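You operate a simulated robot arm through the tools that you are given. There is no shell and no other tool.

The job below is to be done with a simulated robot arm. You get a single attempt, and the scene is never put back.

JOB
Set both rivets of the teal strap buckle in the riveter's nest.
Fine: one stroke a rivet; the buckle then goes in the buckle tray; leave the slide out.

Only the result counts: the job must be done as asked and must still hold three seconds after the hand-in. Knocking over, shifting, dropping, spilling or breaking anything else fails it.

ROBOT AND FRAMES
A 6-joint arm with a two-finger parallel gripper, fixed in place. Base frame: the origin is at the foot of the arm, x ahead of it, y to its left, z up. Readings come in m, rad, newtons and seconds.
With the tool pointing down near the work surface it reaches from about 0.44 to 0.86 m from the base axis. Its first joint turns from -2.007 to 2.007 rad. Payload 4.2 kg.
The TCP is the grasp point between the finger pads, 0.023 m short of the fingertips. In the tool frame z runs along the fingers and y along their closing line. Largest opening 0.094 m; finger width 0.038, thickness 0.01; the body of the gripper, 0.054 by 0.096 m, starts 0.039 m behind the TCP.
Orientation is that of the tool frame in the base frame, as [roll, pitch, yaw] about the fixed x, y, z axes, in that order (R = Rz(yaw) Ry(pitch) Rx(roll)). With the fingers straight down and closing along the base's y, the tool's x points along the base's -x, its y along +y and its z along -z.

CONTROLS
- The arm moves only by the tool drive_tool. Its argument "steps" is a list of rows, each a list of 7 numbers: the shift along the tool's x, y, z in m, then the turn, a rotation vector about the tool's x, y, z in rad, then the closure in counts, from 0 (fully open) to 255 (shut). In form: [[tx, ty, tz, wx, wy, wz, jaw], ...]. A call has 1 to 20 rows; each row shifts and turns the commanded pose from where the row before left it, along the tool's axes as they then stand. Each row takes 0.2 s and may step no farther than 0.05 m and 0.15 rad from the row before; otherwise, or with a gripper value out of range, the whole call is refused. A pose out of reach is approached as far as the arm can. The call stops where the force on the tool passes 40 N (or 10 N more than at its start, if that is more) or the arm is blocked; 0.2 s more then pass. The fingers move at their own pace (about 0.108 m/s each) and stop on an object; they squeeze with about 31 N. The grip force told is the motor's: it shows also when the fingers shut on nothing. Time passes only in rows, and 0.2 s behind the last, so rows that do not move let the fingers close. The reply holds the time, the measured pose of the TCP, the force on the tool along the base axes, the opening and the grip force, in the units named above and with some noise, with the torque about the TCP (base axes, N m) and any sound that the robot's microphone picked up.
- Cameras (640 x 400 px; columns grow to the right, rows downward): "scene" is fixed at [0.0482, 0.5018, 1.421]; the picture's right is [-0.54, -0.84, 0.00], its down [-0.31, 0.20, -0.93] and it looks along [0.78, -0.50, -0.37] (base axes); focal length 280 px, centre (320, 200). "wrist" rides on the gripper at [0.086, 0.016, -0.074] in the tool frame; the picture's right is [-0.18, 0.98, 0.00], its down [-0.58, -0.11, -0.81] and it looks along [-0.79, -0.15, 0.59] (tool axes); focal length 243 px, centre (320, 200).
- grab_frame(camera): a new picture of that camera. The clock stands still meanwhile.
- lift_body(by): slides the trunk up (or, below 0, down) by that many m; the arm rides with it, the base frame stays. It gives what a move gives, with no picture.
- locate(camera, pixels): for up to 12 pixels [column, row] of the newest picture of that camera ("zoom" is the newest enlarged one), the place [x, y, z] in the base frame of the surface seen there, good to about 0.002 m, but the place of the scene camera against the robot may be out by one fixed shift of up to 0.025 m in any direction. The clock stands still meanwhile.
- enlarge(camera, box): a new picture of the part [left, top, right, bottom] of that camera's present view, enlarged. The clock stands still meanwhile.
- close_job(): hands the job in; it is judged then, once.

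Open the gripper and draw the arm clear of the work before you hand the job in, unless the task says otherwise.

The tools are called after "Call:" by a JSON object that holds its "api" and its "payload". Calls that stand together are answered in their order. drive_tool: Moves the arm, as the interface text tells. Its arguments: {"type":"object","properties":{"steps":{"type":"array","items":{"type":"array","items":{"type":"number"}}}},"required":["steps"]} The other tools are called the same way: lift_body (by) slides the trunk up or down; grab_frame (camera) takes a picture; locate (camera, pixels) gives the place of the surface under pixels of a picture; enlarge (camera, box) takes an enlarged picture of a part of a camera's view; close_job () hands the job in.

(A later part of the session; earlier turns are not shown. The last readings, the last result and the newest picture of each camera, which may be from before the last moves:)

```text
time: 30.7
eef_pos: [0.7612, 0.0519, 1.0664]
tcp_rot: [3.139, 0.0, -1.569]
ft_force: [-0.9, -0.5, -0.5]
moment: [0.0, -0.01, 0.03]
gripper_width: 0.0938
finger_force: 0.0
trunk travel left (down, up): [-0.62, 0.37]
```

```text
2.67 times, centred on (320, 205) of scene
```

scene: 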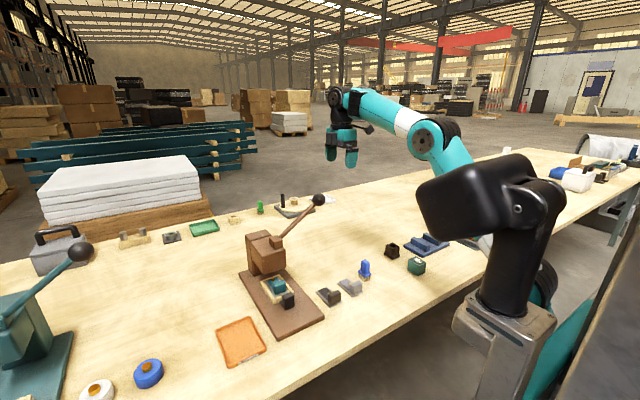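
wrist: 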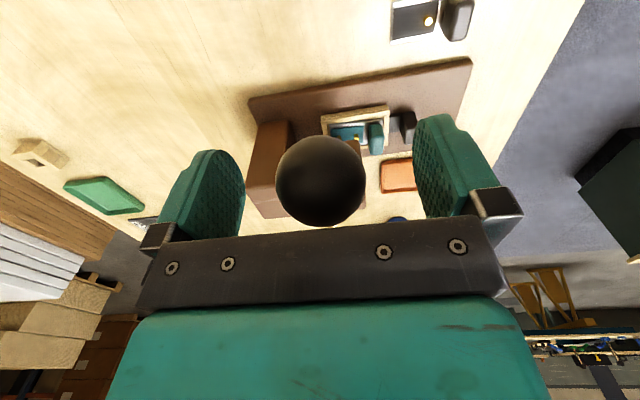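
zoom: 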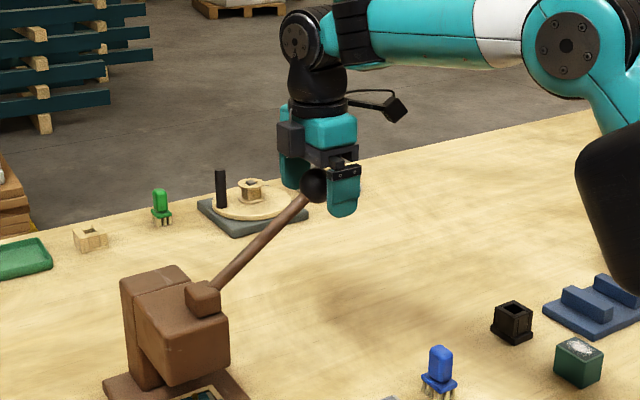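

The ball sits centred between the fingers at (322,180), palm about 2 cm above it. I bring the fingers to a loose guard and press down with the palm, following the lever's arc for the first ~10°.

Call:
{"api": "drive_tool", "payload": {"steps": [[0, 0, 0, 0, 0, 0, 90], [0, 0, 0.011, 0, 0, 0, 90], [0, 0, 0.011, 0, 0, 0, 90], [0.0082, 0, 0.0114, 0, 0, 0, 90], [0.0077, 0, 0.0149, 0, 0, 0, 90]]}}

Call:
{"api": "grab_frame", "payload": {"camera": "wrist"}}

```text
time: 31.9
eef_pos: [0.7607, 0.0344, 1.0184]
tcp_rot: [3.14, -0.001, -1.569]
ft_force: [0.4, -1.0, 2.4]
moment: [0.01, -0.02, 0.0]
gripper_width: 0.0607
finger_force: 0.0
trunk travel left (down, up): [-0.62, 0.37]
```

```text
taken
```

wrist: 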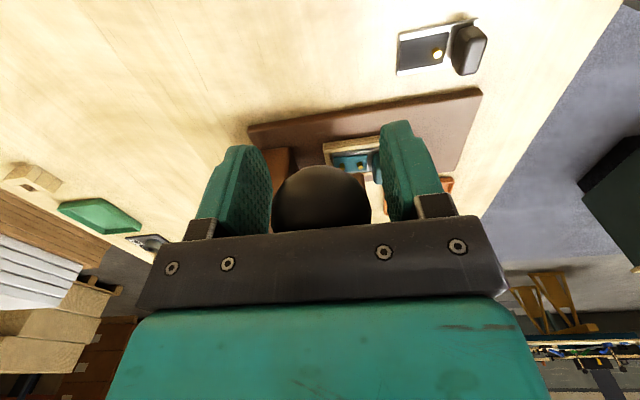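

Light contact (2.4 N) and the ball moves along under the palm. I continue down the arc to about 10°.

Call:
{"api": "drive_tool", "payload": {"steps": [[0.0056, 0, 0.0154, 0, 0, 0, 90], [0.0051, 0, 0.016, 0, 0, 0, 90], [0.0036, 0, 0.0164, 0, 0, 0, 90]]}}

Call:
{"api": "enlarge", "payload": {"camera": "scene", "box": [240, 130, 400, 330]}}

Call:
{"api": "grab_frame", "payload": {"camera": "wrist"}}

```text
time: 32.7
eef_pos: [0.7587, 0.0197, 0.9709]
tcp_rot: [3.14, 0.0, -1.569]
ft_force: [0.3, 0.1, 1.9]
moment: [0.05, -0.02, 0.02]
gripper_width: 0.061
finger_force: 0.2
trunk travel left (down, up): [-0.62, 0.37]
```

```text
2.00 times, centred on (320, 230) of scene
```

zoom: 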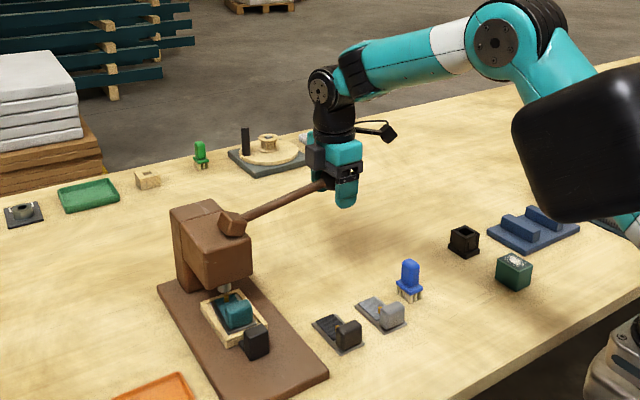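

```text
taken
```

wrist: 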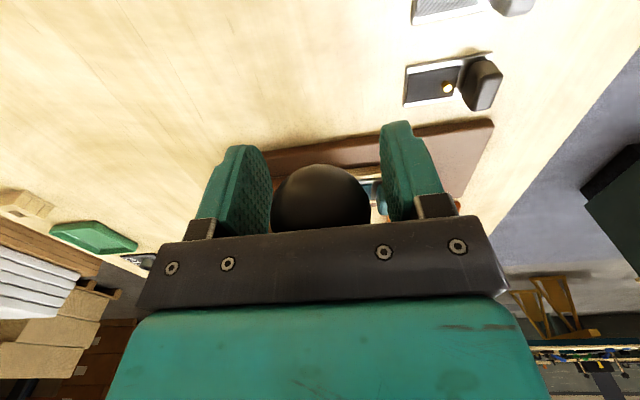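

The punch now comes out of the head at zoom (225,290). I enlarge it to check it meets the rivet before finishing the stroke.

Call:
{"api": "enlarge", "payload": {"camera": "scene", "box": [275, 255, 325, 310]}}

```text
7.27 times, centred on (300, 282) of scene
```

zoom: 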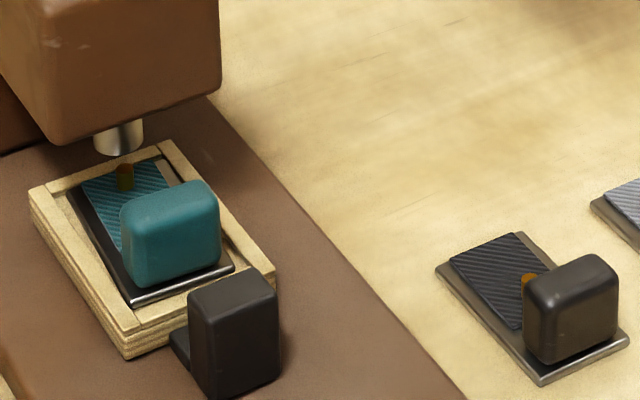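

Punch and far rivet are close in the picture; I locate both to compare their positions.

Call:
{"api": "locate", "payload": {"camera": "zoom", "pixels": [[118, 140], [102, 140], [135, 137], [118, 148], [124, 168], [124, 180], [119, 178], [129, 178], [124, 164]]}}

```text
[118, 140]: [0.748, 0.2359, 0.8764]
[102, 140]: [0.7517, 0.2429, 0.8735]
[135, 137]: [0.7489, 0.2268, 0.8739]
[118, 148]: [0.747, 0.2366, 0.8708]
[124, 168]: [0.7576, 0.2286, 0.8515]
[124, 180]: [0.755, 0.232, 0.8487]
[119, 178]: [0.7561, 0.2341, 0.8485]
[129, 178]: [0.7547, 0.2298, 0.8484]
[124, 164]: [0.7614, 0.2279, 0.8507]
```

The rivet lies under the punch within about 2 mm. I press on along the arc in smaller rows until the stroke's end shows as force or sound.

Call:
{"api": "drive_tool", "payload": {"steps": [[0.0006, 0, 0.0083, 0, 0, 0, 90], [0.0005, 0, 0.0083, 0, 0, 0, 90], [0.0004, 0, 0.0083, 0, 0, 0, 90], [0.0003, 0, 0.0083, 0, 0, 0, 90]]}}

Call:
{"api": "enlarge", "payload": {"camera": "scene", "box": [275, 255, 325, 310]}}

```text
time: 33.7
eef_pos: [0.7589, 0.0192, 0.9372]
tcp_rot: [3.139, 0.0, -1.568]
ft_force: [-0.4, -1.3, 2.5]
moment: [0.04, -0.01, 0.04]
gripper_width: 0.0608
finger_force: 0.1
trunk travel left (down, up): [-0.62, 0.37]
```

```text
7.27 times, centred on (300, 282) of scene
```

zoom: 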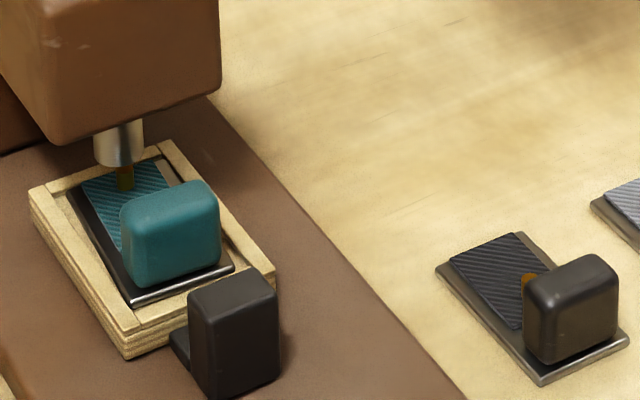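

The punch is about to touch the rivet at (124,168). I go on in small rows, checking force and sound.

Call:
{"api": "drive_tool", "payload": {"steps": [[-0.0003, 0, 0.0083, 0, 0, 0, 90], [-0.0004, 0, 0.0083, 0, 0, 0, 90]]}}

Call:
{"api": "enlarge", "payload": {"camera": "scene", "box": [275, 255, 325, 310]}}

```text
time: 34.3
eef_pos: [0.7602, 0.0205, 0.9199]
tcp_rot: [3.141, -0.001, -1.569]
ft_force: [0.9, -2.0, 2.5]
moment: [0.05, 0.01, -0.01]
gripper_width: 0.061
finger_force: 0.0
trunk travel left (down, up): [-0.62, 0.37]
```

```text
7.27 times, centred on (300, 282) of scene
```

zoom: 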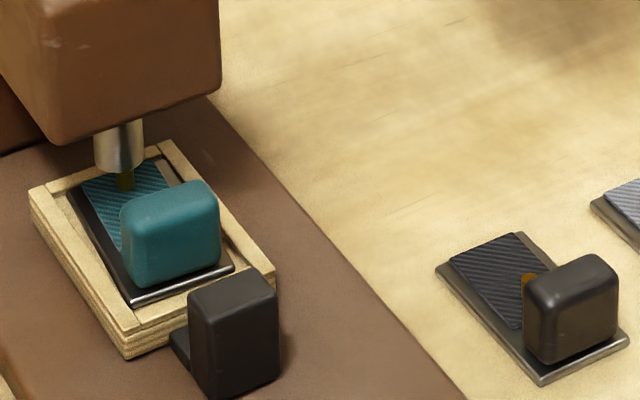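

No force yet. I enlarge further to judge the centring of the punch over the rivet before committing.

Call:
{"api": "enlarge", "payload": {"camera": "scene", "box": [278, 265, 302, 285]}}

```text
16.00 times, centred on (290, 275) of scene
```

zoom: 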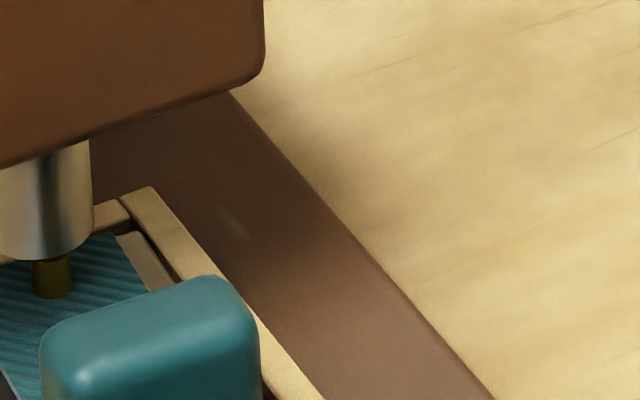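

Call:
{"api": "enlarge", "payload": {"camera": "scene", "box": [264, 258, 304, 288]}}

```text
13.33 times, centred on (284, 273) of scene
```

zoom: 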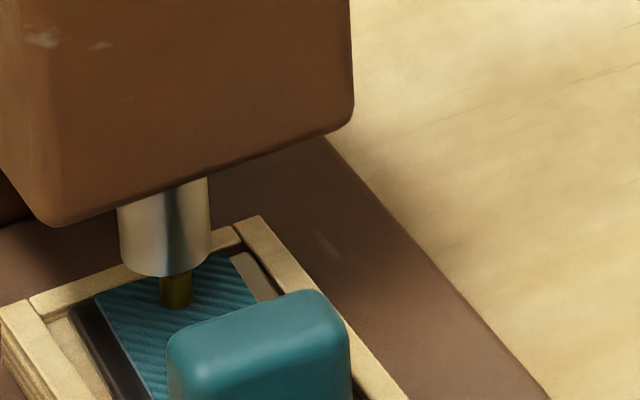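

The punch's 11 mm-radius face covers the rivet with an estimated offset of 1–3 mm. I press on in 4 mm rows to find the contact.

Call:
{"api": "drive_tool", "payload": {"steps": [[-0.0003, 0, 0.004, 0, 0, 0, 90], [-0.0004, 0, 0.004, 0, 0, 0, 90]]}}

Call:
{"api": "enlarge", "payload": {"camera": "scene", "box": [264, 258, 304, 288]}}

```text
time: 34.9
eef_pos: [0.7606, 0.0215, 0.9126]
tcp_rot: [3.14, 0.0, -1.568]
ft_force: [0.8, -1.4, 1.9]
moment: [0.04, 0.03, 0.0]
gripper_width: 0.061
finger_force: 0.1
trunk travel left (down, up): [-0.62, 0.37]
```

```text
13.33 times, centred on (284, 273) of scene
```

zoom: 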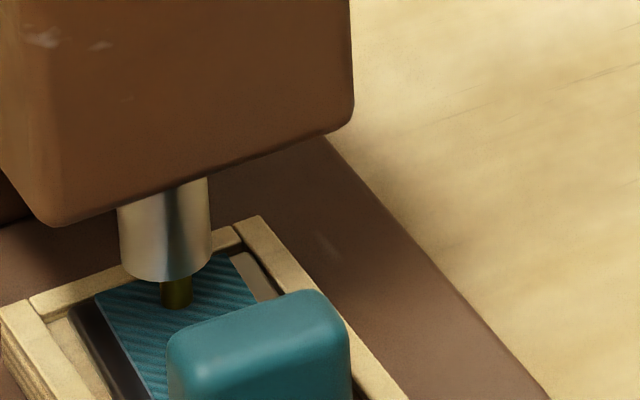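

Still no contact force; the punch rim moved to row 282. I continue with two more small rows.

Call:
{"api": "drive_tool", "payload": {"steps": [[-0.0005, 0, 0.004, 0, 0, 0, 90], [-0.0006, 0, 0.004, 0, 0, 0, 90]]}}

Call:
{"api": "enlarge", "payload": {"camera": "scene", "box": [264, 258, 304, 288]}}

```text
time: 35.5
eef_pos: [0.76, 0.0211, 0.9044]
tcp_rot: [3.139, 0.001, -1.568]
ft_force: [0.1, -1.2, 2.1]
moment: [0.07, -0.01, -0.05]
gripper_width: 0.0607
finger_force: 0.1
trunk travel left (down, up): [-0.62, 0.37]
```

```text
13.33 times, centred on (284, 273) of scene
```

zoom: 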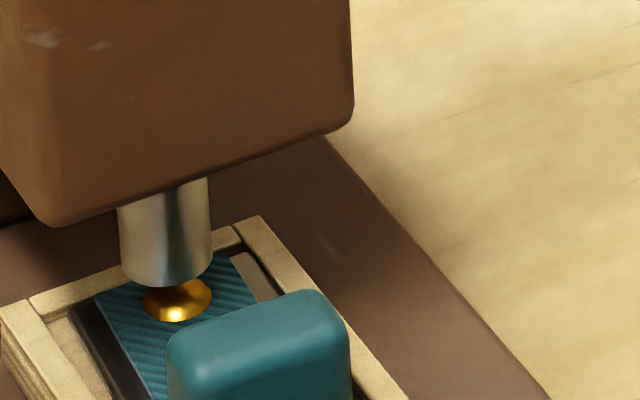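

The rivet head formed (golden dome at (178,300)) — stroke 1 is done. I let the lever back up slowly along the arc and check it follows.

Call:
{"api": "drive_tool", "payload": {"steps": [[0.0015, 0, -0.016, 0, 0, 0, 90], [0.0015, 0, -0.0166, 0, 0, 0, 90], [-0.0012, 0, -0.0167, 0, 0, 0, 90], [-0.0017, 0, -0.0166, 0, 0, 0, 90]]}}

Call:
{"api": "grab_frame", "payload": {"camera": "wrist"}}

```text
time: 36.5
eef_pos: [0.7603, 0.0228, 0.9711]
tcp_rot: [3.141, -0.001, -1.568]
ft_force: [0.0, 0.3, 1.3]
moment: [0.0, 0.01, 0.03]
gripper_width: 0.0608
finger_force: 0.0
trunk travel left (down, up): [-0.62, 0.37]
```

```text
taken
```

wrist: 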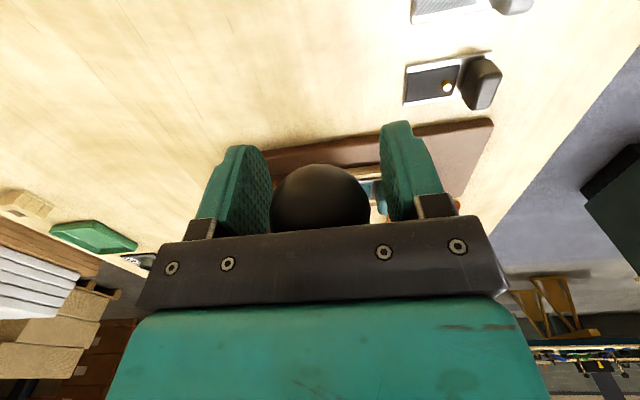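

The ball follows the palm (spring return). I continue up the arc to the rest position and then open and rise clear.

Call:
{"api": "drive_tool", "payload": {"steps": [[-0.0028, 0, -0.016, 0, 0, 0, 90], [-0.004, 0, -0.0164, 0, 0, 0, 90], [-0.007, 0, -0.0154, 0, 0, 0, 90], [-0.008, 0, -0.0149, 0, 0, 0, 90], [-0.007, 0, -0.0114, 0, 0, 0, 90], [0, 0, -0.01, 0, 0, 0, 90], [0, 0, -0.012, 0, 0, 0, 0]]}}

Call:
{"api": "grab_frame", "payload": {"camera": "wrist"}}

Call:
{"api": "enlarge", "payload": {"camera": "scene", "box": [220, 150, 380, 330]}}

```text
time: 38.1
eef_pos: [0.7612, 0.0499, 1.0655]
tcp_rot: [3.138, 0.0, -1.57]
ft_force: [0.5, 0.1, -0.3]
moment: [0.02, -0.01, -0.03]
gripper_width: 0.094
finger_force: 0.0
trunk travel left (down, up): [-0.62, 0.37]
```

```text
taken
```

wrist: 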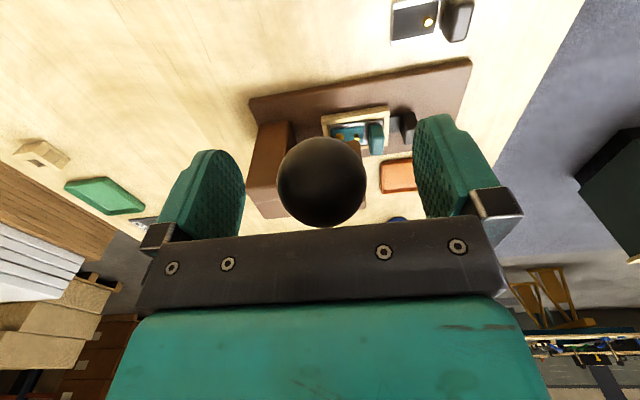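

```text
2.22 times, centred on (300, 240) of scene
```

zoom: 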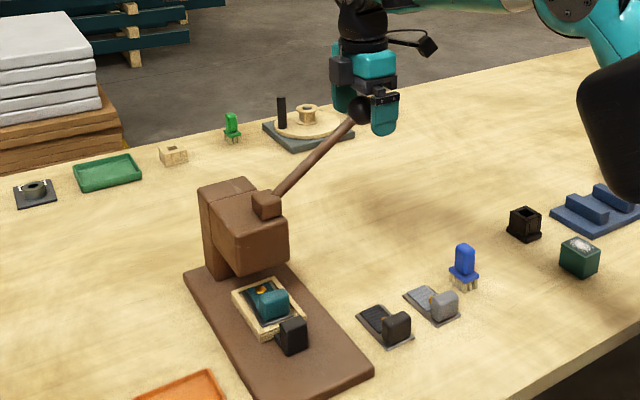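

The lever is back at rest. I take a close-up of the buckle to confirm the set rivet and measure the spacing to the second rivet.

Call:
{"api": "enlarge", "payload": {"camera": "scene", "box": [264, 258, 304, 288]}}

Call:
{"api": "enlarge", "payload": {"camera": "wrist", "box": [300, 90, 430, 180]}}

```text
13.33 times, centred on (284, 273) of scene
```

zoom: 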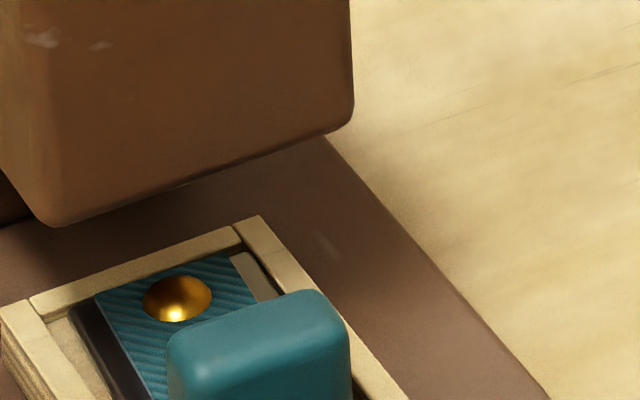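

```text
4.44 times, centred on (365, 135) of wrist
```

zoom: 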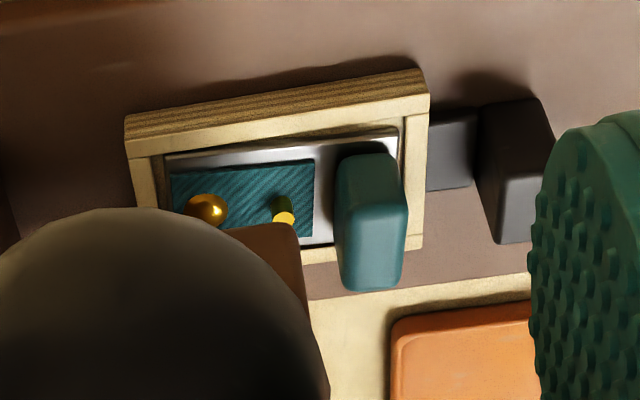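

The set rivet shows as a dome at (206,210) and the unset one at (284,212). I locate both plus nest corners.

Call:
{"api": "locate", "payload": {"camera": "zoom", "pixels": [[206, 210], [200, 200], [284, 218], [284, 204], [277, 210], [292, 212], [128, 118], [425, 75], [425, 92], [520, 150], [370, 190], [370, 240]]}}

```text
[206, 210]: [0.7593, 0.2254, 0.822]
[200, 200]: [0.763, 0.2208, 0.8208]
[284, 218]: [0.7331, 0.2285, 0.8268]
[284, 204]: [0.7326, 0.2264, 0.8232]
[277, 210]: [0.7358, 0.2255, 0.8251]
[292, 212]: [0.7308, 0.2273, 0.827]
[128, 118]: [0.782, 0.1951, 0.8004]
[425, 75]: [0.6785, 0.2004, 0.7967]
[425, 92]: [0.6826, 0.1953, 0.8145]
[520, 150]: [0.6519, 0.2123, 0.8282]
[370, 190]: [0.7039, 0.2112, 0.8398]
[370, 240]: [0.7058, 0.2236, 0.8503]
```

Spacing between rivets is 0.028 m, and the far rivet's x (0.761) matched the punch x (0.7615). I rise off the ball, then swing back toward the knob with the tool turned back to its first orientation.

Call:
{"api": "drive_tool", "payload": {"steps": [[0, 0, -0.042, 0, 0, 0, 0], [0, 0, -0.042, 0, 0, 0, 0], [0, 0, -0.042, 0, 0, 0, 0], [-0.036, 0.032, 0, 0, 0, 0, 0], [-0.036, 0.032, 0, 0, 0, 0, 0], [-0.036, 0.032, 0, 0, 0, 0, 0], [-0.036, 0.032, 0, 0, 0, 0, 0], [-0.036, 0.032, 0, 0, 0, 0, 0]]}}

Call:
{"api": "drive_tool", "payload": {"steps": [[0, 0, 0, 0, 0, 0.1428, 0], [0, 0, 0, 0, 0, 0.1428, 0], [0, 0, 0, 0, 0, 0.1428, 0], [0, 0, 0, 0, 0, 0.1428, 0], [0, 0, 0, 0, 0, 0.1428, 0], [0, 0, 0, 0, 0, 0.1428, 0], [0, 0, 0, 0, 0, 0.1428, 0], [0, 0, 0, 0, 0, 0.1428, 0], [0, 0, 0, 0, 0, 0.1428, 0], [0, 0, 0, 0, 0, 0.1428, 0], [0, 0, 0, 0, 0, 0.1428, 0]]}}

```text
time: 39.9
eef_pos: [0.6005, 0.2297, 1.1918]
tcp_rot: [3.14, 0.001, -1.567]
ft_force: [0.5, -0.7, 0.1]
moment: [0.06, -0.01, 0.04]
gripper_width: 0.0938
finger_force: 0.0
trunk travel left (down, up): [-0.62, 0.37]
```

```text
time: 42.3
eef_pos: [0.6005, 0.2296, 1.1926]
tcp_rot: [-3.14, -0.002, -3.141]
ft_force: [0.0, -0.6, -0.2]
moment: [0.02, 0.0, -0.02]
gripper_width: 0.0939
finger_force: 0.0
trunk travel left (down, up): [-0.62, 0.37]
```

The tool is aligned again above (0.60, 0.23). I lower the trunk 0.2 m back to the working height of before.

Call:
{"api": "lift_body", "payload": {"by": -0.2}}

Call:
{"api": "grab_frame", "payload": {"camera": "wrist"}}

```text
time: 44.5
eef_pos: [0.5995, 0.2306, 0.9917]
tcp_rot: [3.141, -0.002, -3.139]
ft_force: [0.2, 0.2, -0.8]
moment: [-0.03, 0.03, 0.02]
gripper_width: 0.094
finger_force: 0.1
trunk travel left (down, up): [-0.42, 0.57]
```

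```text
taken
```

wrist: 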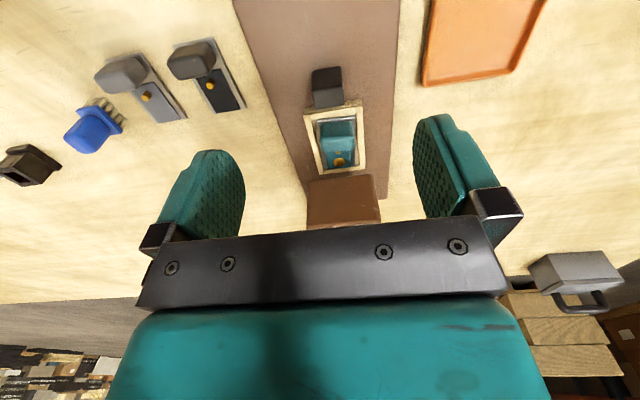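

The knob is at (327,85), unchanged. I move to the former release pose (0.638, 0.230) and descend onto the knob in stages.

Call:
{"api": "drive_tool", "payload": {"steps": [[-0.0385, -0.0008, 0, 0, 0, 0, 0], [0, 0, 0.04, 0, 0, 0, 0], [0, 0, 0.04, 0, 0, 0, 0], [0, 0, 0.04, 0, 0, 0, 0], [0, 0, 0.03, 0, 0, 0, 0], [0, 0, 0.01, 0, 0, 0, 0], [0, 0, 0, 0, 0, 0, 0]]}}

Call:
{"api": "grab_frame", "payload": {"camera": "wrist"}}

```text
time: 46.1
eef_pos: [0.6388, 0.2283, 0.8324]
tcp_rot: [-3.139, -0.002, -3.137]
ft_force: [0.2, 0.9, 0.4]
moment: [-0.06, -0.01, 0.02]
gripper_width: 0.0942
finger_force: 0.0
trunk travel left (down, up): [-0.42, 0.57]
```

```text
taken
```

wrist: 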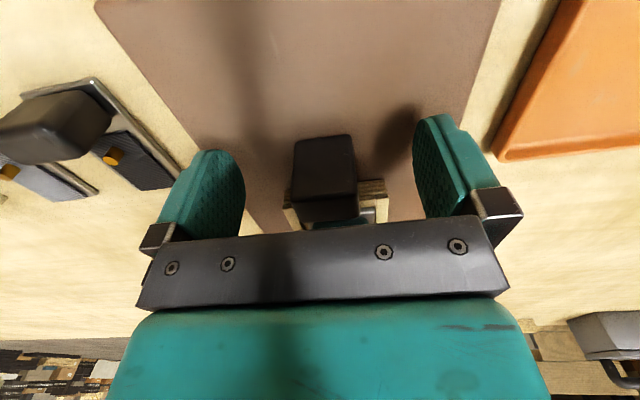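

The fingers straddle the knob at (325,175). I correct 1.5 mm in y and close on it.

Call:
{"api": "drive_tool", "payload": {"steps": [[0, 0.0015, 0, 0, 0, 0.003, 0], [0, 0, 0, 0, 0, 0, 255], [0, 0, 0, 0, 0, 0, 255], [0, 0, 0, 0, 0, 0, 255]]}}

```text
time: 47.1
eef_pos: [0.64, 0.2308, 0.8317]
tcp_rot: [-3.139, -0.002, 3.142]
ft_force: [1.2, -2.4, -0.4]
moment: [0.29, 0.35, -0.03]
gripper_width: 0.0318
finger_force: 45.1
trunk travel left (down, up): [-0.42, 0.57]
```

The knob is held with little side force. I push the slide in by a further 28 mm, in small rows.

Call:
{"api": "drive_tool", "payload": {"steps": [[-0.005, 0, 0, 0, 0, 0, 255], [-0.005, 0, 0, 0, 0, 0, 255], [-0.005, 0, 0, 0, 0, 0, 255], [-0.005, 0, 0, 0, 0, 0, 255], [-0.004, 0, 0, 0, 0, 0, 255], [-0.002, 0, 0, 0, 0, 0, 255], [-0.0023, 0, 0, 0, 0, 0, 255], [0, 0, 0, 0, 0, 0, 255]]}}

Call:
{"api": "enlarge", "payload": {"camera": "scene", "box": [230, 190, 350, 320]}}

```text
time: 48.9
eef_pos: [0.6665, 0.2299, 0.8325]
tcp_rot: [-3.14, -0.003, 3.139]
ft_force: [-5.0, -18.4, -5.9]
moment: [0.42, -0.87, -0.1]
gripper_width: 0.0319
finger_force: 45.0
trunk travel left (down, up): [-0.42, 0.57]
```

```text
3.08 times, centred on (290, 255) of scene
```

zoom: 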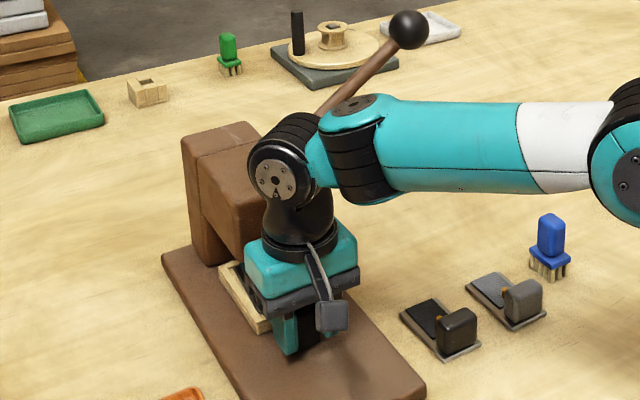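

Side force of -18 N built up, so I relax 1.5 mm in y, then open the fingers and rise to check alignment.

Call:
{"api": "drive_tool", "payload": {"steps": [[0, -0.0015, 0, 0, 0, 0, 255], [0, 0, 0, 0, 0, 0, 255]]}}

```text
time: 49.5
eef_pos: [0.6678, 0.2297, 0.8313]
tcp_rot: [3.141, -0.002, -3.141]
ft_force: [-1.7, -7.4, -2.8]
moment: [0.14, 1.01, -0.63]
gripper_width: 0.0319
finger_force: 45.2
trunk travel left (down, up): [-0.42, 0.57]
```

Side force is down. I open the fingers, rise 10 cm and draw back from the head.

Call:
{"api": "drive_tool", "payload": {"steps": [[0, 0, 0, 0, 0, 0, 0], [0, 0, 0, 0, 0, 0, 0], [0, 0, 0, 0, 0, 0, 0], [0, 0, -0.035, 0, 0, 0, 0], [0.01, 0, -0.035, 0, 0, 0, 0], [0.03, 0, -0.03, 0, 0, 0, 0], [0.04, 0, 0, 0, 0, 0, 0]]}}

Call:
{"api": "enlarge", "payload": {"camera": "scene", "box": [255, 245, 315, 290]}}

```text
time: 51.1
eef_pos: [0.5859, 0.2283, 0.9322]
tcp_rot: [-3.137, -0.004, 3.141]
ft_force: [-0.8, 0.1, -0.9]
moment: [0.02, -0.01, 0.01]
gripper_width: 0.0941
finger_force: 0.0
trunk travel left (down, up): [-0.42, 0.57]
```

```text
8.89 times, centred on (285, 268) of scene
```

zoom: 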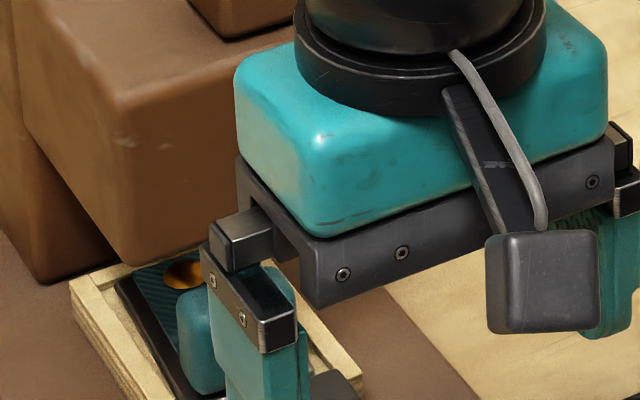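

Now I shift 12 cm to the left and turn the tool about 55° for the side view of the punch and second rivet.

Call:
{"api": "drive_tool", "payload": {"steps": [[0, 0.04, 0, 0, 0, 0, 0], [0, 0.04, 0, 0, 0, 0, 0], [0, 0.04, 0, 0, 0, 0, 0], [0, 0, 0, 0, 0, 0.14, 0], [0, 0, 0, 0, 0, 0.14, 0], [0, 0, 0, 0, 0, 0.14, 0], [0, 0, 0, 0, 0, 0.14, 0], [0, 0, 0, 0, 0, 0.14, 0], [0, 0, 0, 0, 0, 0.14, 0], [0, 0, 0, 0, 0, 0.14, 0], [0, 0, 0, 0, -0.14, 0, 0], [0, 0, 0, 0, -0.14, 0, 0], [0, 0, 0, 0, -0.13, 0, 0]]}}

Call:
{"api": "grab_frame", "payload": {"camera": "wrist"}}

```text
time: 53.9
eef_pos: [0.5695, 0.323, 0.9137]
tcp_rot: [-3.141, 0.399, 2.163]
ft_force: [0.6, -0.1, -0.1]
moment: [0.02, -0.03, 0.0]
gripper_width: 0.0939
finger_force: 0.1
out of reach, approached as far as the arm can: row 12, 13
trunk travel left (down, up): [-0.42, 0.57]
```

```text
taken
```

wrist: 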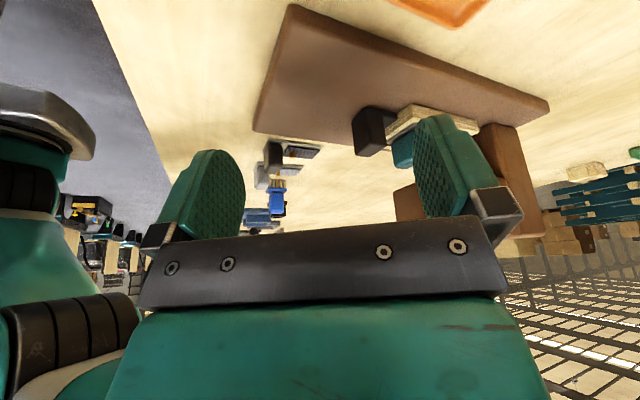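

The target area is hidden by the right finger at (440,160). Closing the empty fingers will move it out of the line of sight.

Call:
{"api": "drive_tool", "payload": {"steps": [[0, 0, 0, 0, 0, 0, 255], [0, 0, 0, 0, 0, 0, 255], [0, 0, 0, 0, 0, 0, 255]]}}

Call:
{"api": "grab_frame", "payload": {"camera": "wrist"}}

Call:
{"api": "enlarge", "payload": {"camera": "wrist", "box": [370, 90, 500, 230]}}

```text
time: 54.7
eef_pos: [0.5694, 0.3227, 0.9138]
tcp_rot: [3.141, 0.4, 2.164]
ft_force: [0.2, -0.4, 0.5]
moment: [-0.01, 0.02, 0.02]
gripper_width: 0.0
finger_force: 31.6
trunk travel left (down, up): [-0.42, 0.57]
```

```text
taken
```

wrist: 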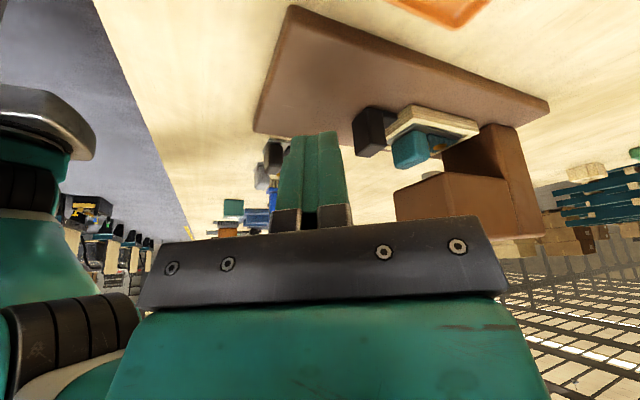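

```text
2.86 times, centred on (435, 160) of wrist
```

zoom: 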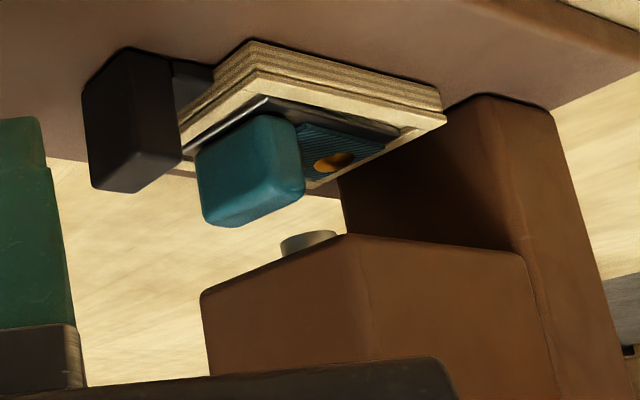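

The near rivet hides behind the block, but the set dome at zoom (335,162) and the punch at (308,242) are visible. I locate both; near rivet lies 28 mm before the dome.

Call:
{"api": "enlarge", "payload": {"camera": "wrist", "box": [405, 130, 455, 185]}}

```text
7.27 times, centred on (430, 158) of wrist
```

zoom: 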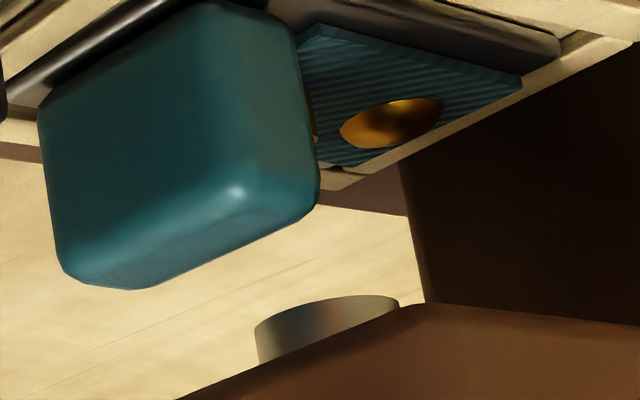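

Call:
{"api": "locate", "payload": {"camera": "zoom", "pixels": [[390, 122], [350, 130], [430, 110], [392, 140], [390, 105], [325, 315], [275, 330], [325, 302], [260, 340], [310, 340], [380, 300], [316, 125]]}}

```text
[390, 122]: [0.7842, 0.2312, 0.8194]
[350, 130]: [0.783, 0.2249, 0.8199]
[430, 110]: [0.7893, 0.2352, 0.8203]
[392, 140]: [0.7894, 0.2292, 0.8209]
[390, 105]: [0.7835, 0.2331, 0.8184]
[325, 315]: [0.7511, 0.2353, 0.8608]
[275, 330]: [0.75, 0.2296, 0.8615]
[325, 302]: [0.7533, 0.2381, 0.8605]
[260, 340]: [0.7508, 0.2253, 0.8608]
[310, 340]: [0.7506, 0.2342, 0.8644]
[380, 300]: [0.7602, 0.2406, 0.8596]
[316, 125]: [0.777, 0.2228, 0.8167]
```

The dome is at x≈0.788, putting the near rivet at about 0.760 under the punch (0.760–0.7615): aligned. I straighten the tool, rise and return to the lever.

Call:
{"api": "drive_tool", "payload": {"steps": [[0, 0, -0.02, 0, 0.14, 0, 0], [0, 0, -0.02, 0, 0.14, 0, 0], [0, 0, -0.02, 0, 0.12, 0, 0], [0, 0, -0.02, 0, 0, 0, 0]]}}

Call:
{"api": "lift_body", "payload": {"by": 0.2}}

```text
time: 55.7
eef_pos: [0.5601, 0.3377, 0.9911]
tcp_rot: [-3.137, 0.01, 2.162]
ft_force: [0.0, 0.3, -0.4]
moment: [0.01, 0.0, 0.0]
gripper_width: 0.0938
finger_force: 0.1
trunk travel left (down, up): [-0.42, 0.57]
```

```text
time: 57.9
eef_pos: [0.5596, 0.3361, 1.1911]
tcp_rot: [-3.139, 0.01, 2.162]
ft_force: [-0.2, 0.4, 0.2]
moment: [-0.03, 0.05, 0.01]
gripper_width: 0.0938
finger_force: 0.0
trunk travel left (down, up): [-0.62, 0.37]
```

At z=1.19 I turn the tool by +146° about vertical (with a tiny pitch fix) so the fingers again close along x.

Call:
{"api": "drive_tool", "payload": {"steps": [[0, 0, 0, 0, 0.01, 0, 0], [0, 0, 0, 0, 0, -0.1417, 0], [0, 0, 0, 0, 0, -0.1417, 0], [0, 0, 0, 0, 0, -0.1417, 0], [0, 0, 0, 0, 0, -0.1417, 0], [0, 0, 0, 0, 0, -0.1417, 0], [0, 0, 0, 0, 0, -0.1417, 0], [0, 0, 0, 0, 0, -0.1417, 0], [0, 0, 0, 0, 0, -0.1417, 0], [0, 0, 0, 0, 0, -0.1417, 0], [0, 0, 0, 0, 0, -0.1417, 0], [0, 0, 0, 0, 0, -0.1417, 0], [0, 0, 0, 0, 0, -0.1417, 0], [0, 0, 0, 0, 0, -0.1417, 0], [0, 0, 0, 0, 0, -0.1417, 0], [0, 0, 0, 0, 0, -0.1417, 0], [0, 0, 0, 0, 0, -0.1417, 0], [0, 0, 0, 0, 0, -0.1417, 0], [0, 0, 0, 0, 0, -0.1417, 0]]}}

```text
time: 61.9
eef_pos: [0.5611, 0.3368, 1.1911]
tcp_rot: [3.138, 0.001, -1.57]
ft_force: [0.3, 0.6, -0.2]
moment: [0.01, 0.01, 0.0]
gripper_width: 0.0942
finger_force: 0.1
trunk travel left (down, up): [-0.62, 0.37]
```

Now I travel to above the ball at (0.761, 0.051), then descend with the ball between the open fingers.

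Call:
{"api": "drive_tool", "payload": {"steps": [[0.03575, -0.025, 0, 0, 0, 0, 0], [0.03575, -0.025, 0, 0, 0, 0, 0], [0.03575, -0.025, 0, 0, 0, 0, 0], [0.03575, -0.025, 0, 0, 0, 0, 0], [0.03575, -0.025, 0, 0, 0, 0, 0], [0.03575, -0.025, 0, 0, 0, 0, 0], [0.03575, -0.025, 0, 0, 0, 0, 0], [0.03575, -0.025, 0, 0, 0, 0, 0]]}}

Call:
{"api": "grab_frame", "payload": {"camera": "wrist"}}

```text
time: 63.7
eef_pos: [0.7596, 0.0492, 1.1917]
tcp_rot: [3.139, -0.002, -1.57]
ft_force: [-0.6, 0.4, 0.1]
moment: [-0.06, -0.03, -0.05]
gripper_width: 0.0939
finger_force: 0.0
trunk travel left (down, up): [-0.62, 0.37]
```

```text
taken
```

wrist: 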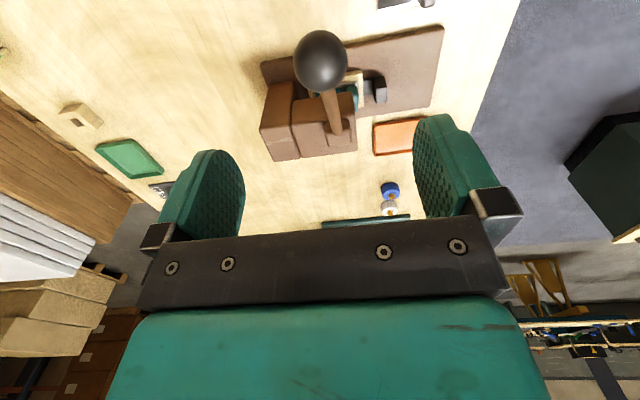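

The ball is at rest at (320,60) ahead of the fingers. I descend to ball height as before.

Call:
{"api": "drive_tool", "payload": {"steps": [[0, 0, 0.04, 0, 0, 0, 0], [0, 0, 0.04, 0, 0, 0, 0], [0, 0, 0.03, 0, 0, 0, 0], [0, 0, 0.015, 0, 0, 0, 0], [0, 0, 0, 0, 0, 0, 90], [0, 0, 0, 0, 0, 0, 90]]}}

Call:
{"api": "grab_frame", "payload": {"camera": "wrist"}}

Call:
{"api": "enlarge", "payload": {"camera": "scene", "box": [264, 252, 304, 282]}}

```text
time: 65.1
eef_pos: [0.7611, 0.05, 1.0653]
tcp_rot: [3.138, 0.001, -1.571]
ft_force: [-0.3, -0.2, -1.0]
moment: [0.02, -0.01, 0.01]
gripper_width: 0.0607
finger_force: 0.0
trunk travel left (down, up): [-0.62, 0.37]
```

```text
taken
```

wrist: 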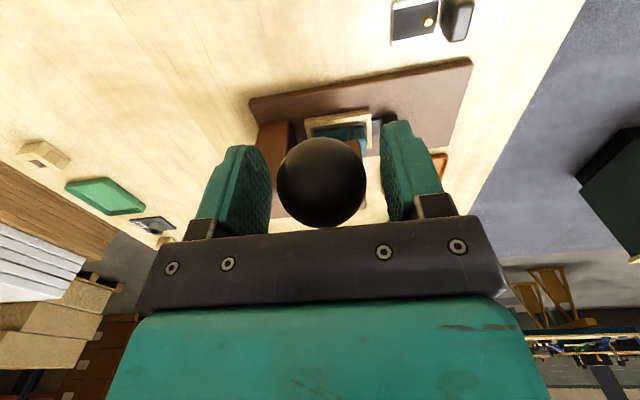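

```text
13.33 times, centred on (284, 267) of scene
```

zoom: 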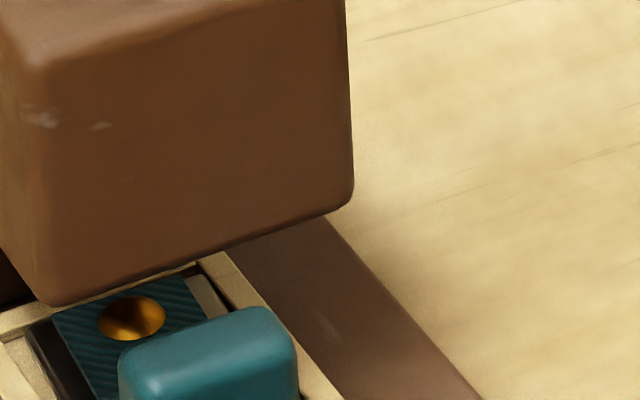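

The nest moved about 27.7 mm (dome shift in the picture), matching the 28 mm spacing. I start stroke 2: press down along the arc to about 10°.

Call:
{"api": "drive_tool", "payload": {"steps": [[0, 0, 0.011, 0, 0, 0, 90], [0, 0, 0.0105, 0, 0, 0, 90], [0.0072, 0, 0.0114, 0, 0, 0, 90], [0.0072, 0, 0.0149, 0, 0, 0, 90], [0.006, 0, 0.0154, 0, 0, 0, 90], [0.0051, 0, 0.016, 0, 0, 0, 90], [0.0036, 0, 0.0164, 0, 0, 0, 90]]}}

Call:
{"api": "enlarge", "payload": {"camera": "scene", "box": [264, 258, 304, 288]}}

Call:
{"api": "grab_frame", "payload": {"camera": "wrist"}}

```text
time: 66.7
eef_pos: [0.76, 0.0198, 0.9703]
tcp_rot: [3.14, 0.002, -1.57]
ft_force: [-0.3, -1.2, 2.1]
moment: [0.02, -0.01, 0.04]
gripper_width: 0.061
finger_force: 0.1
trunk travel left (down, up): [-0.62, 0.37]
```

```text
13.33 times, centred on (284, 273) of scene
```

zoom: 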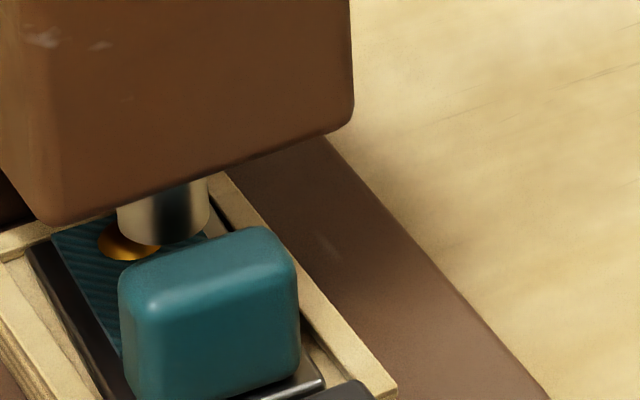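

```text
taken
```

wrist: 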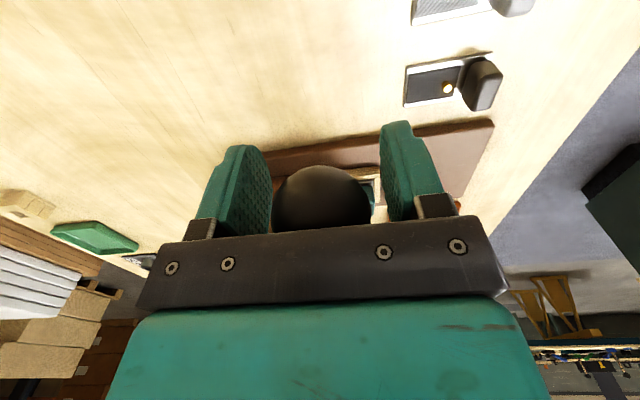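

The punch passes just behind the buckle's block without load (2 N). I continue the stroke to the same depth as stroke 1, in small rows with force monitored.

Call:
{"api": "drive_tool", "payload": {"steps": [[0.0006, 0, 0.0083, 0, 0, 0, 90], [0.0005, 0, 0.0083, 0, 0, 0, 90], [0.0004, 0, 0.0083, 0, 0, 0, 90], [0.0003, 0, 0.0083, 0, 0, 0, 90], [-0.0003, 0, 0.0083, 0, 0, 0, 90], [-0.0004, 0, 0.0083, 0, 0, 0, 90]]}}

Call:
{"api": "enlarge", "payload": {"camera": "scene", "box": [264, 258, 304, 288]}}

```text
time: 68.1
eef_pos: [0.7589, 0.0186, 0.9197]
tcp_rot: [3.141, 0.0, -1.571]
ft_force: [0.4, -1.2, 2.5]
moment: [0.06, -0.01, -0.03]
gripper_width: 0.0608
finger_force: 0.0
trunk travel left (down, up): [-0.62, 0.37]
```

```text
13.33 times, centred on (284, 273) of scene
```

zoom: 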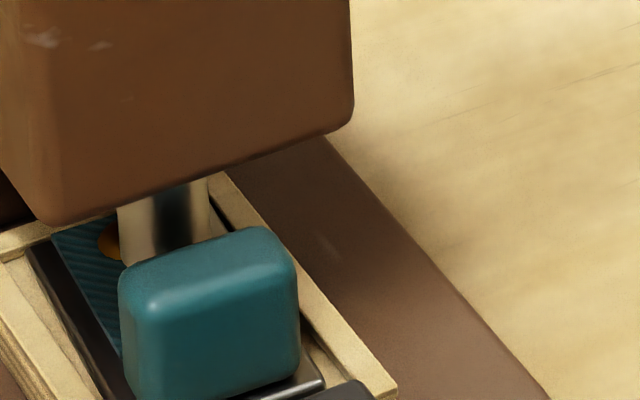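

No unusual force. I complete the last 16–18 mm of the stroke.

Call:
{"api": "drive_tool", "payload": {"steps": [[-0.0006, 0, 0.004, 0, 0, 0, 90], [-0.0006, 0, 0.004, 0, 0, 0, 90], [-0.0006, 0, 0.004, 0, 0, 0, 90], [-0.0006, 0, 0.004, 0, 0, 0, 90], [-0.0005, 0, 0.002, 0, 0, 0, 90]]}}

Call:
{"api": "enlarge", "payload": {"camera": "scene", "box": [264, 258, 304, 288]}}

```text
time: 69.3
eef_pos: [0.7614, 0.0226, 0.9033]
tcp_rot: [3.14, 0.0, -1.571]
ft_force: [0.0, -0.6, 2.7]
moment: [0.07, -0.02, 0.01]
gripper_width: 0.0608
finger_force: 0.0
trunk travel left (down, up): [-0.62, 0.37]
```

```text
13.33 times, centred on (284, 273) of scene
```

zoom: 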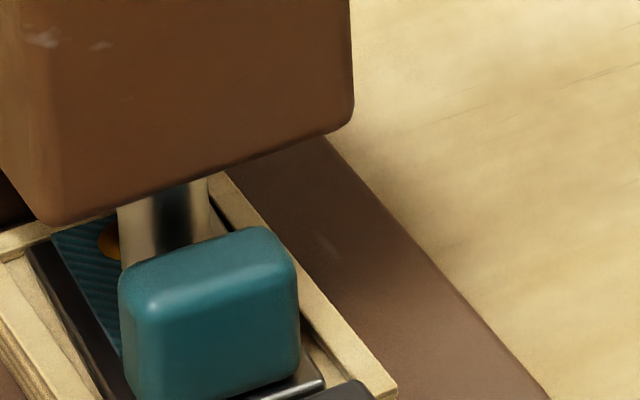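

Depth 0.9033 is slightly past the depth that set the first rivet. I let the lever return slowly along the arc.

Call:
{"api": "drive_tool", "payload": {"steps": [[0.002, 0, -0.017, 0, 0, 0, 90], [0.0015, 0, -0.0166, 0, 0, 0, 90], [-0.0012, 0, -0.0167, 0, 0, 0, 90], [-0.0017, 0, -0.0166, 0, 0, 0, 90], [-0.0028, 0, -0.016, 0, 0, 0, 90], [-0.004, 0, -0.0164, 0, 0, 0, 90], [-0.006, 0, -0.0154, 0, 0, 0, 90], [-0.0075, 0, -0.0149, 0, 0, 0, 90], [-0.0075, 0, -0.0114, 0, 0, 0, 90], [0, 0, -0.01, 0, 0, 0, 90], [0, 0, -0.012, 0, 0, 0, 0]]}}

Call:
{"api": "grab_frame", "payload": {"camera": "wrist"}}

Call:
{"api": "enlarge", "payload": {"camera": "scene", "box": [220, 150, 380, 330]}}

```text
time: 71.7
eef_pos: [0.76, 0.0501, 1.0657]
tcp_rot: [3.138, 0.0, -1.569]
ft_force: [-0.3, 0.1, -1.1]
moment: [-0.03, 0.03, 0.0]
gripper_width: 0.0939
finger_force: 0.0
trunk travel left (down, up): [-0.62, 0.37]
```

```text
taken
```

wrist: 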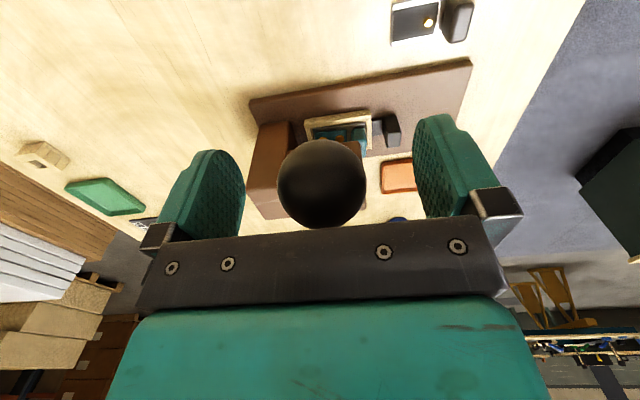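

```text
2.22 times, centred on (300, 240) of scene
```

zoom: 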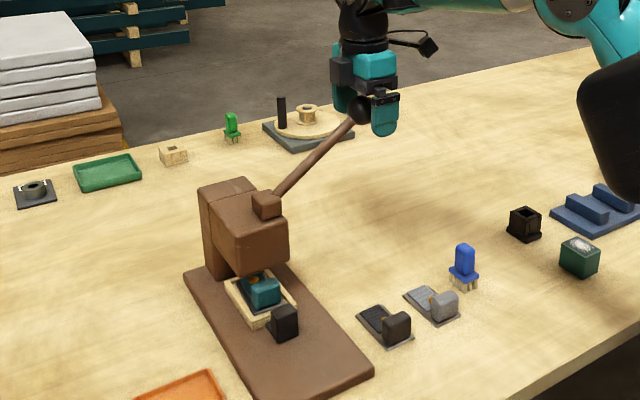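

The lever is back at rest. I enlarge the wrist view at the nest to see whether the second rivet is visible from here.

Call:
{"api": "enlarge", "payload": {"camera": "wrist", "box": [290, 100, 410, 180]}}

```text
5.00 times, centred on (350, 140) of wrist
```

zoom: 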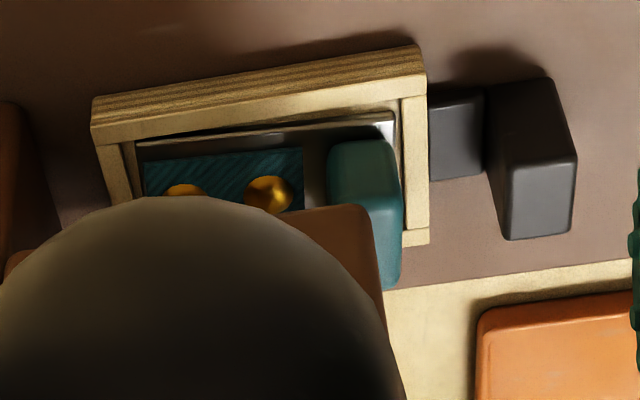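

Both rivets are set: two golden domes at (185,190) and (268,192). Now I go back to the knob to pull the slide out: rise off the ball, travel back and turn the tool.

Call:
{"api": "drive_tool", "payload": {"steps": [[0, 0, -0.042, 0, 0, 0, 0], [0, 0, -0.042, 0, 0, 0, 0], [0, 0, -0.042, 0, 0, 0, 0], [-0.036, 0.032, 0, 0, 0, 0, 0], [-0.036, 0.032, 0, 0, 0, 0, 0], [-0.036, 0.032, 0, 0, 0, 0, 0], [-0.036, 0.032, 0, 0, 0, 0, 0], [-0.036, 0.032, 0, 0, 0, 0, 0]]}}

Call:
{"api": "drive_tool", "payload": {"steps": [[0, 0, 0, 0, 0, 0.1428, 0], [0, 0, 0, 0, 0, 0.1428, 0], [0, 0, 0, 0, 0, 0.1428, 0], [0, 0, 0, 0, 0, 0.1428, 0], [0, 0, 0, 0, 0, 0.1428, 0], [0, 0, 0, 0, 0, 0.1428, 0], [0, 0, 0, 0, 0, 0.1428, 0], [0, 0, 0, 0, 0, 0.1428, 0], [0, 0, 0, 0, 0, 0.1428, 0], [0, 0, 0, 0, 0, 0.1428, 0], [0, 0, 0, 0, 0, 0.1428, 0]]}}

Call:
{"api": "lift_body", "payload": {"by": -0.2}}

```text
time: 73.5
eef_pos: [0.5999, 0.2308, 1.1913]
tcp_rot: [-3.142, -0.001, -1.57]
ft_force: [0.3, -0.5, -0.4]
moment: [0.03, -0.02, -0.03]
gripper_width: 0.0939
finger_force: 0.0
trunk travel left (down, up): [-0.62, 0.37]
```

```text
time: 75.9
eef_pos: [0.6004, 0.2297, 1.192]
tcp_rot: [-3.141, -0.005, 3.139]
ft_force: [0.0, -0.1, -0.3]
moment: [-0.01, -0.04, -0.01]
gripper_width: 0.0941
finger_force: 0.1
trunk travel left (down, up): [-0.62, 0.37]
```

```text
time: 78.0
eef_pos: [0.6006, 0.2294, 0.9912]
tcp_rot: [3.141, -0.005, -3.141]
ft_force: [-0.7, -0.2, -0.4]
moment: [0.02, -0.02, 0.01]
gripper_width: 0.0941
finger_force: 0.1
trunk travel left (down, up): [-0.42, 0.57]
```

Back above (0.60, 0.23). I move over the knob at x≈0.667 and descend to grip height.

Call:
{"api": "drive_tool", "payload": {"steps": [[-0.034, 0.0005, 0, 0, 0, 0, 0], [-0.0325, 0, 0, 0, 0, 0, 0], [0, 0, 0.04, 0, 0, 0, 0], [0, 0, 0.04, 0, 0, 0, 0], [0, 0, 0.04, 0, 0, 0, 0], [0, 0, 0.03, 0, 0, 0, 0], [0, 0, 0.009, 0, 0, 0, 0], [0, 0, 0, 0, 0, 0, 0]]}}

Call:
{"api": "grab_frame", "payload": {"camera": "wrist"}}

```text
time: 79.8
eef_pos: [0.6661, 0.23, 0.8321]
tcp_rot: [-3.142, -0.005, -3.141]
ft_force: [-0.9, -0.3, 0.1]
moment: [-0.04, 0.02, -0.03]
gripper_width: 0.094
finger_force: 0.1
trunk travel left (down, up): [-0.42, 0.57]
```

```text
taken
```

wrist: 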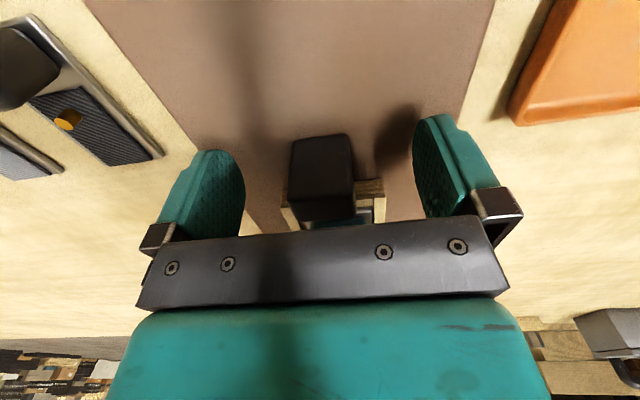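

The knob is between the fingers at (322,175). I close on it.

Call:
{"api": "drive_tool", "payload": {"steps": [[0, 0, 0, 0, 0, 0, 255], [0, 0, 0, 0, 0, 0, 255], [0, 0, 0, 0, 0, 0, 255]]}}

```text
time: 80.6
eef_pos: [0.6669, 0.2299, 0.832]
tcp_rot: [-3.14, -0.003, 3.141]
ft_force: [-0.7, -2.8, -2.1]
moment: [0.02, 0.26, -0.18]
gripper_width: 0.0317
finger_force: 45.3
trunk travel left (down, up): [-0.42, 0.57]
```

Firm grip with low side forces. I pull the slide out about 9.9 cm in 1 cm rows.

Call:
{"api": "drive_tool", "payload": {"steps": [[0.008, 0, 0, 0, 0, 0, 255], [0.01, 0, 0, 0, 0, 0, 255], [0.01, 0, 0, 0, 0, 0, 255], [0.01, 0, 0, 0, 0, 0, 255], [0.01, 0, 0, 0, 0, 0, 255], [0, 0, 0, 0, 0, 0, 255]]}}

```text
time: 82.0
eef_pos: [0.6181, 0.23, 0.8326]
tcp_rot: [-3.14, -0.004, 3.141]
ft_force: [1.0, -3.4, -12.1]
moment: [0.26, -1.33, -0.11]
gripper_width: 0.0318
finger_force: 44.6
trunk travel left (down, up): [-0.42, 0.57]
```

The slide comes out smoothly. I ease 1 mm down and continue pulling to the starting position.

Call:
{"api": "drive_tool", "payload": {"steps": [[0.01, 0, 0.001, 0, 0, 0, 255], [0.01, 0, 0, 0, 0, 0, 255], [0.01, 0, 0, 0, 0, 0, 255], [0.01, 0, 0, 0, 0, 0, 255], [0.005, 0, 0, 0, 0, 0, 255], [0.003, 0, 0, 0, 0, 0, 255], [0, 0, 0, 0, 0, 0, 255]]}}

```text
time: 83.6
eef_pos: [0.5714, 0.2297, 0.8317]
tcp_rot: [3.14, -0.001, 3.141]
ft_force: [0.3, -7.0, 12.0]
moment: [-0.24, 0.65, -0.24]
gripper_width: 0.0317
finger_force: 45.1
trunk travel left (down, up): [-0.42, 0.57]
```

Almost at the starting position (0.567). I pull in 2 mm rows to reach the out stop or the original place.

Call:
{"api": "drive_tool", "payload": {"steps": [[0.002, 0, -0.0007, 0, 0, 0, 255], [0.002, 0, 0, 0, 0, 0, 255], [0.001, 0, 0, 0, 0, 0, 255], [0, 0, 0, 0, 0, 0, 255]]}}

```text
time: 84.6
eef_pos: [0.5672, 0.2302, 0.8331]
tcp_rot: [-3.141, -0.002, -3.142]
ft_force: [13.8, -2.7, 5.5]
moment: [-0.15, 0.28, 0.27]
gripper_width: 0.0319
finger_force: 45.3
trunk travel left (down, up): [-0.42, 0.57]
```

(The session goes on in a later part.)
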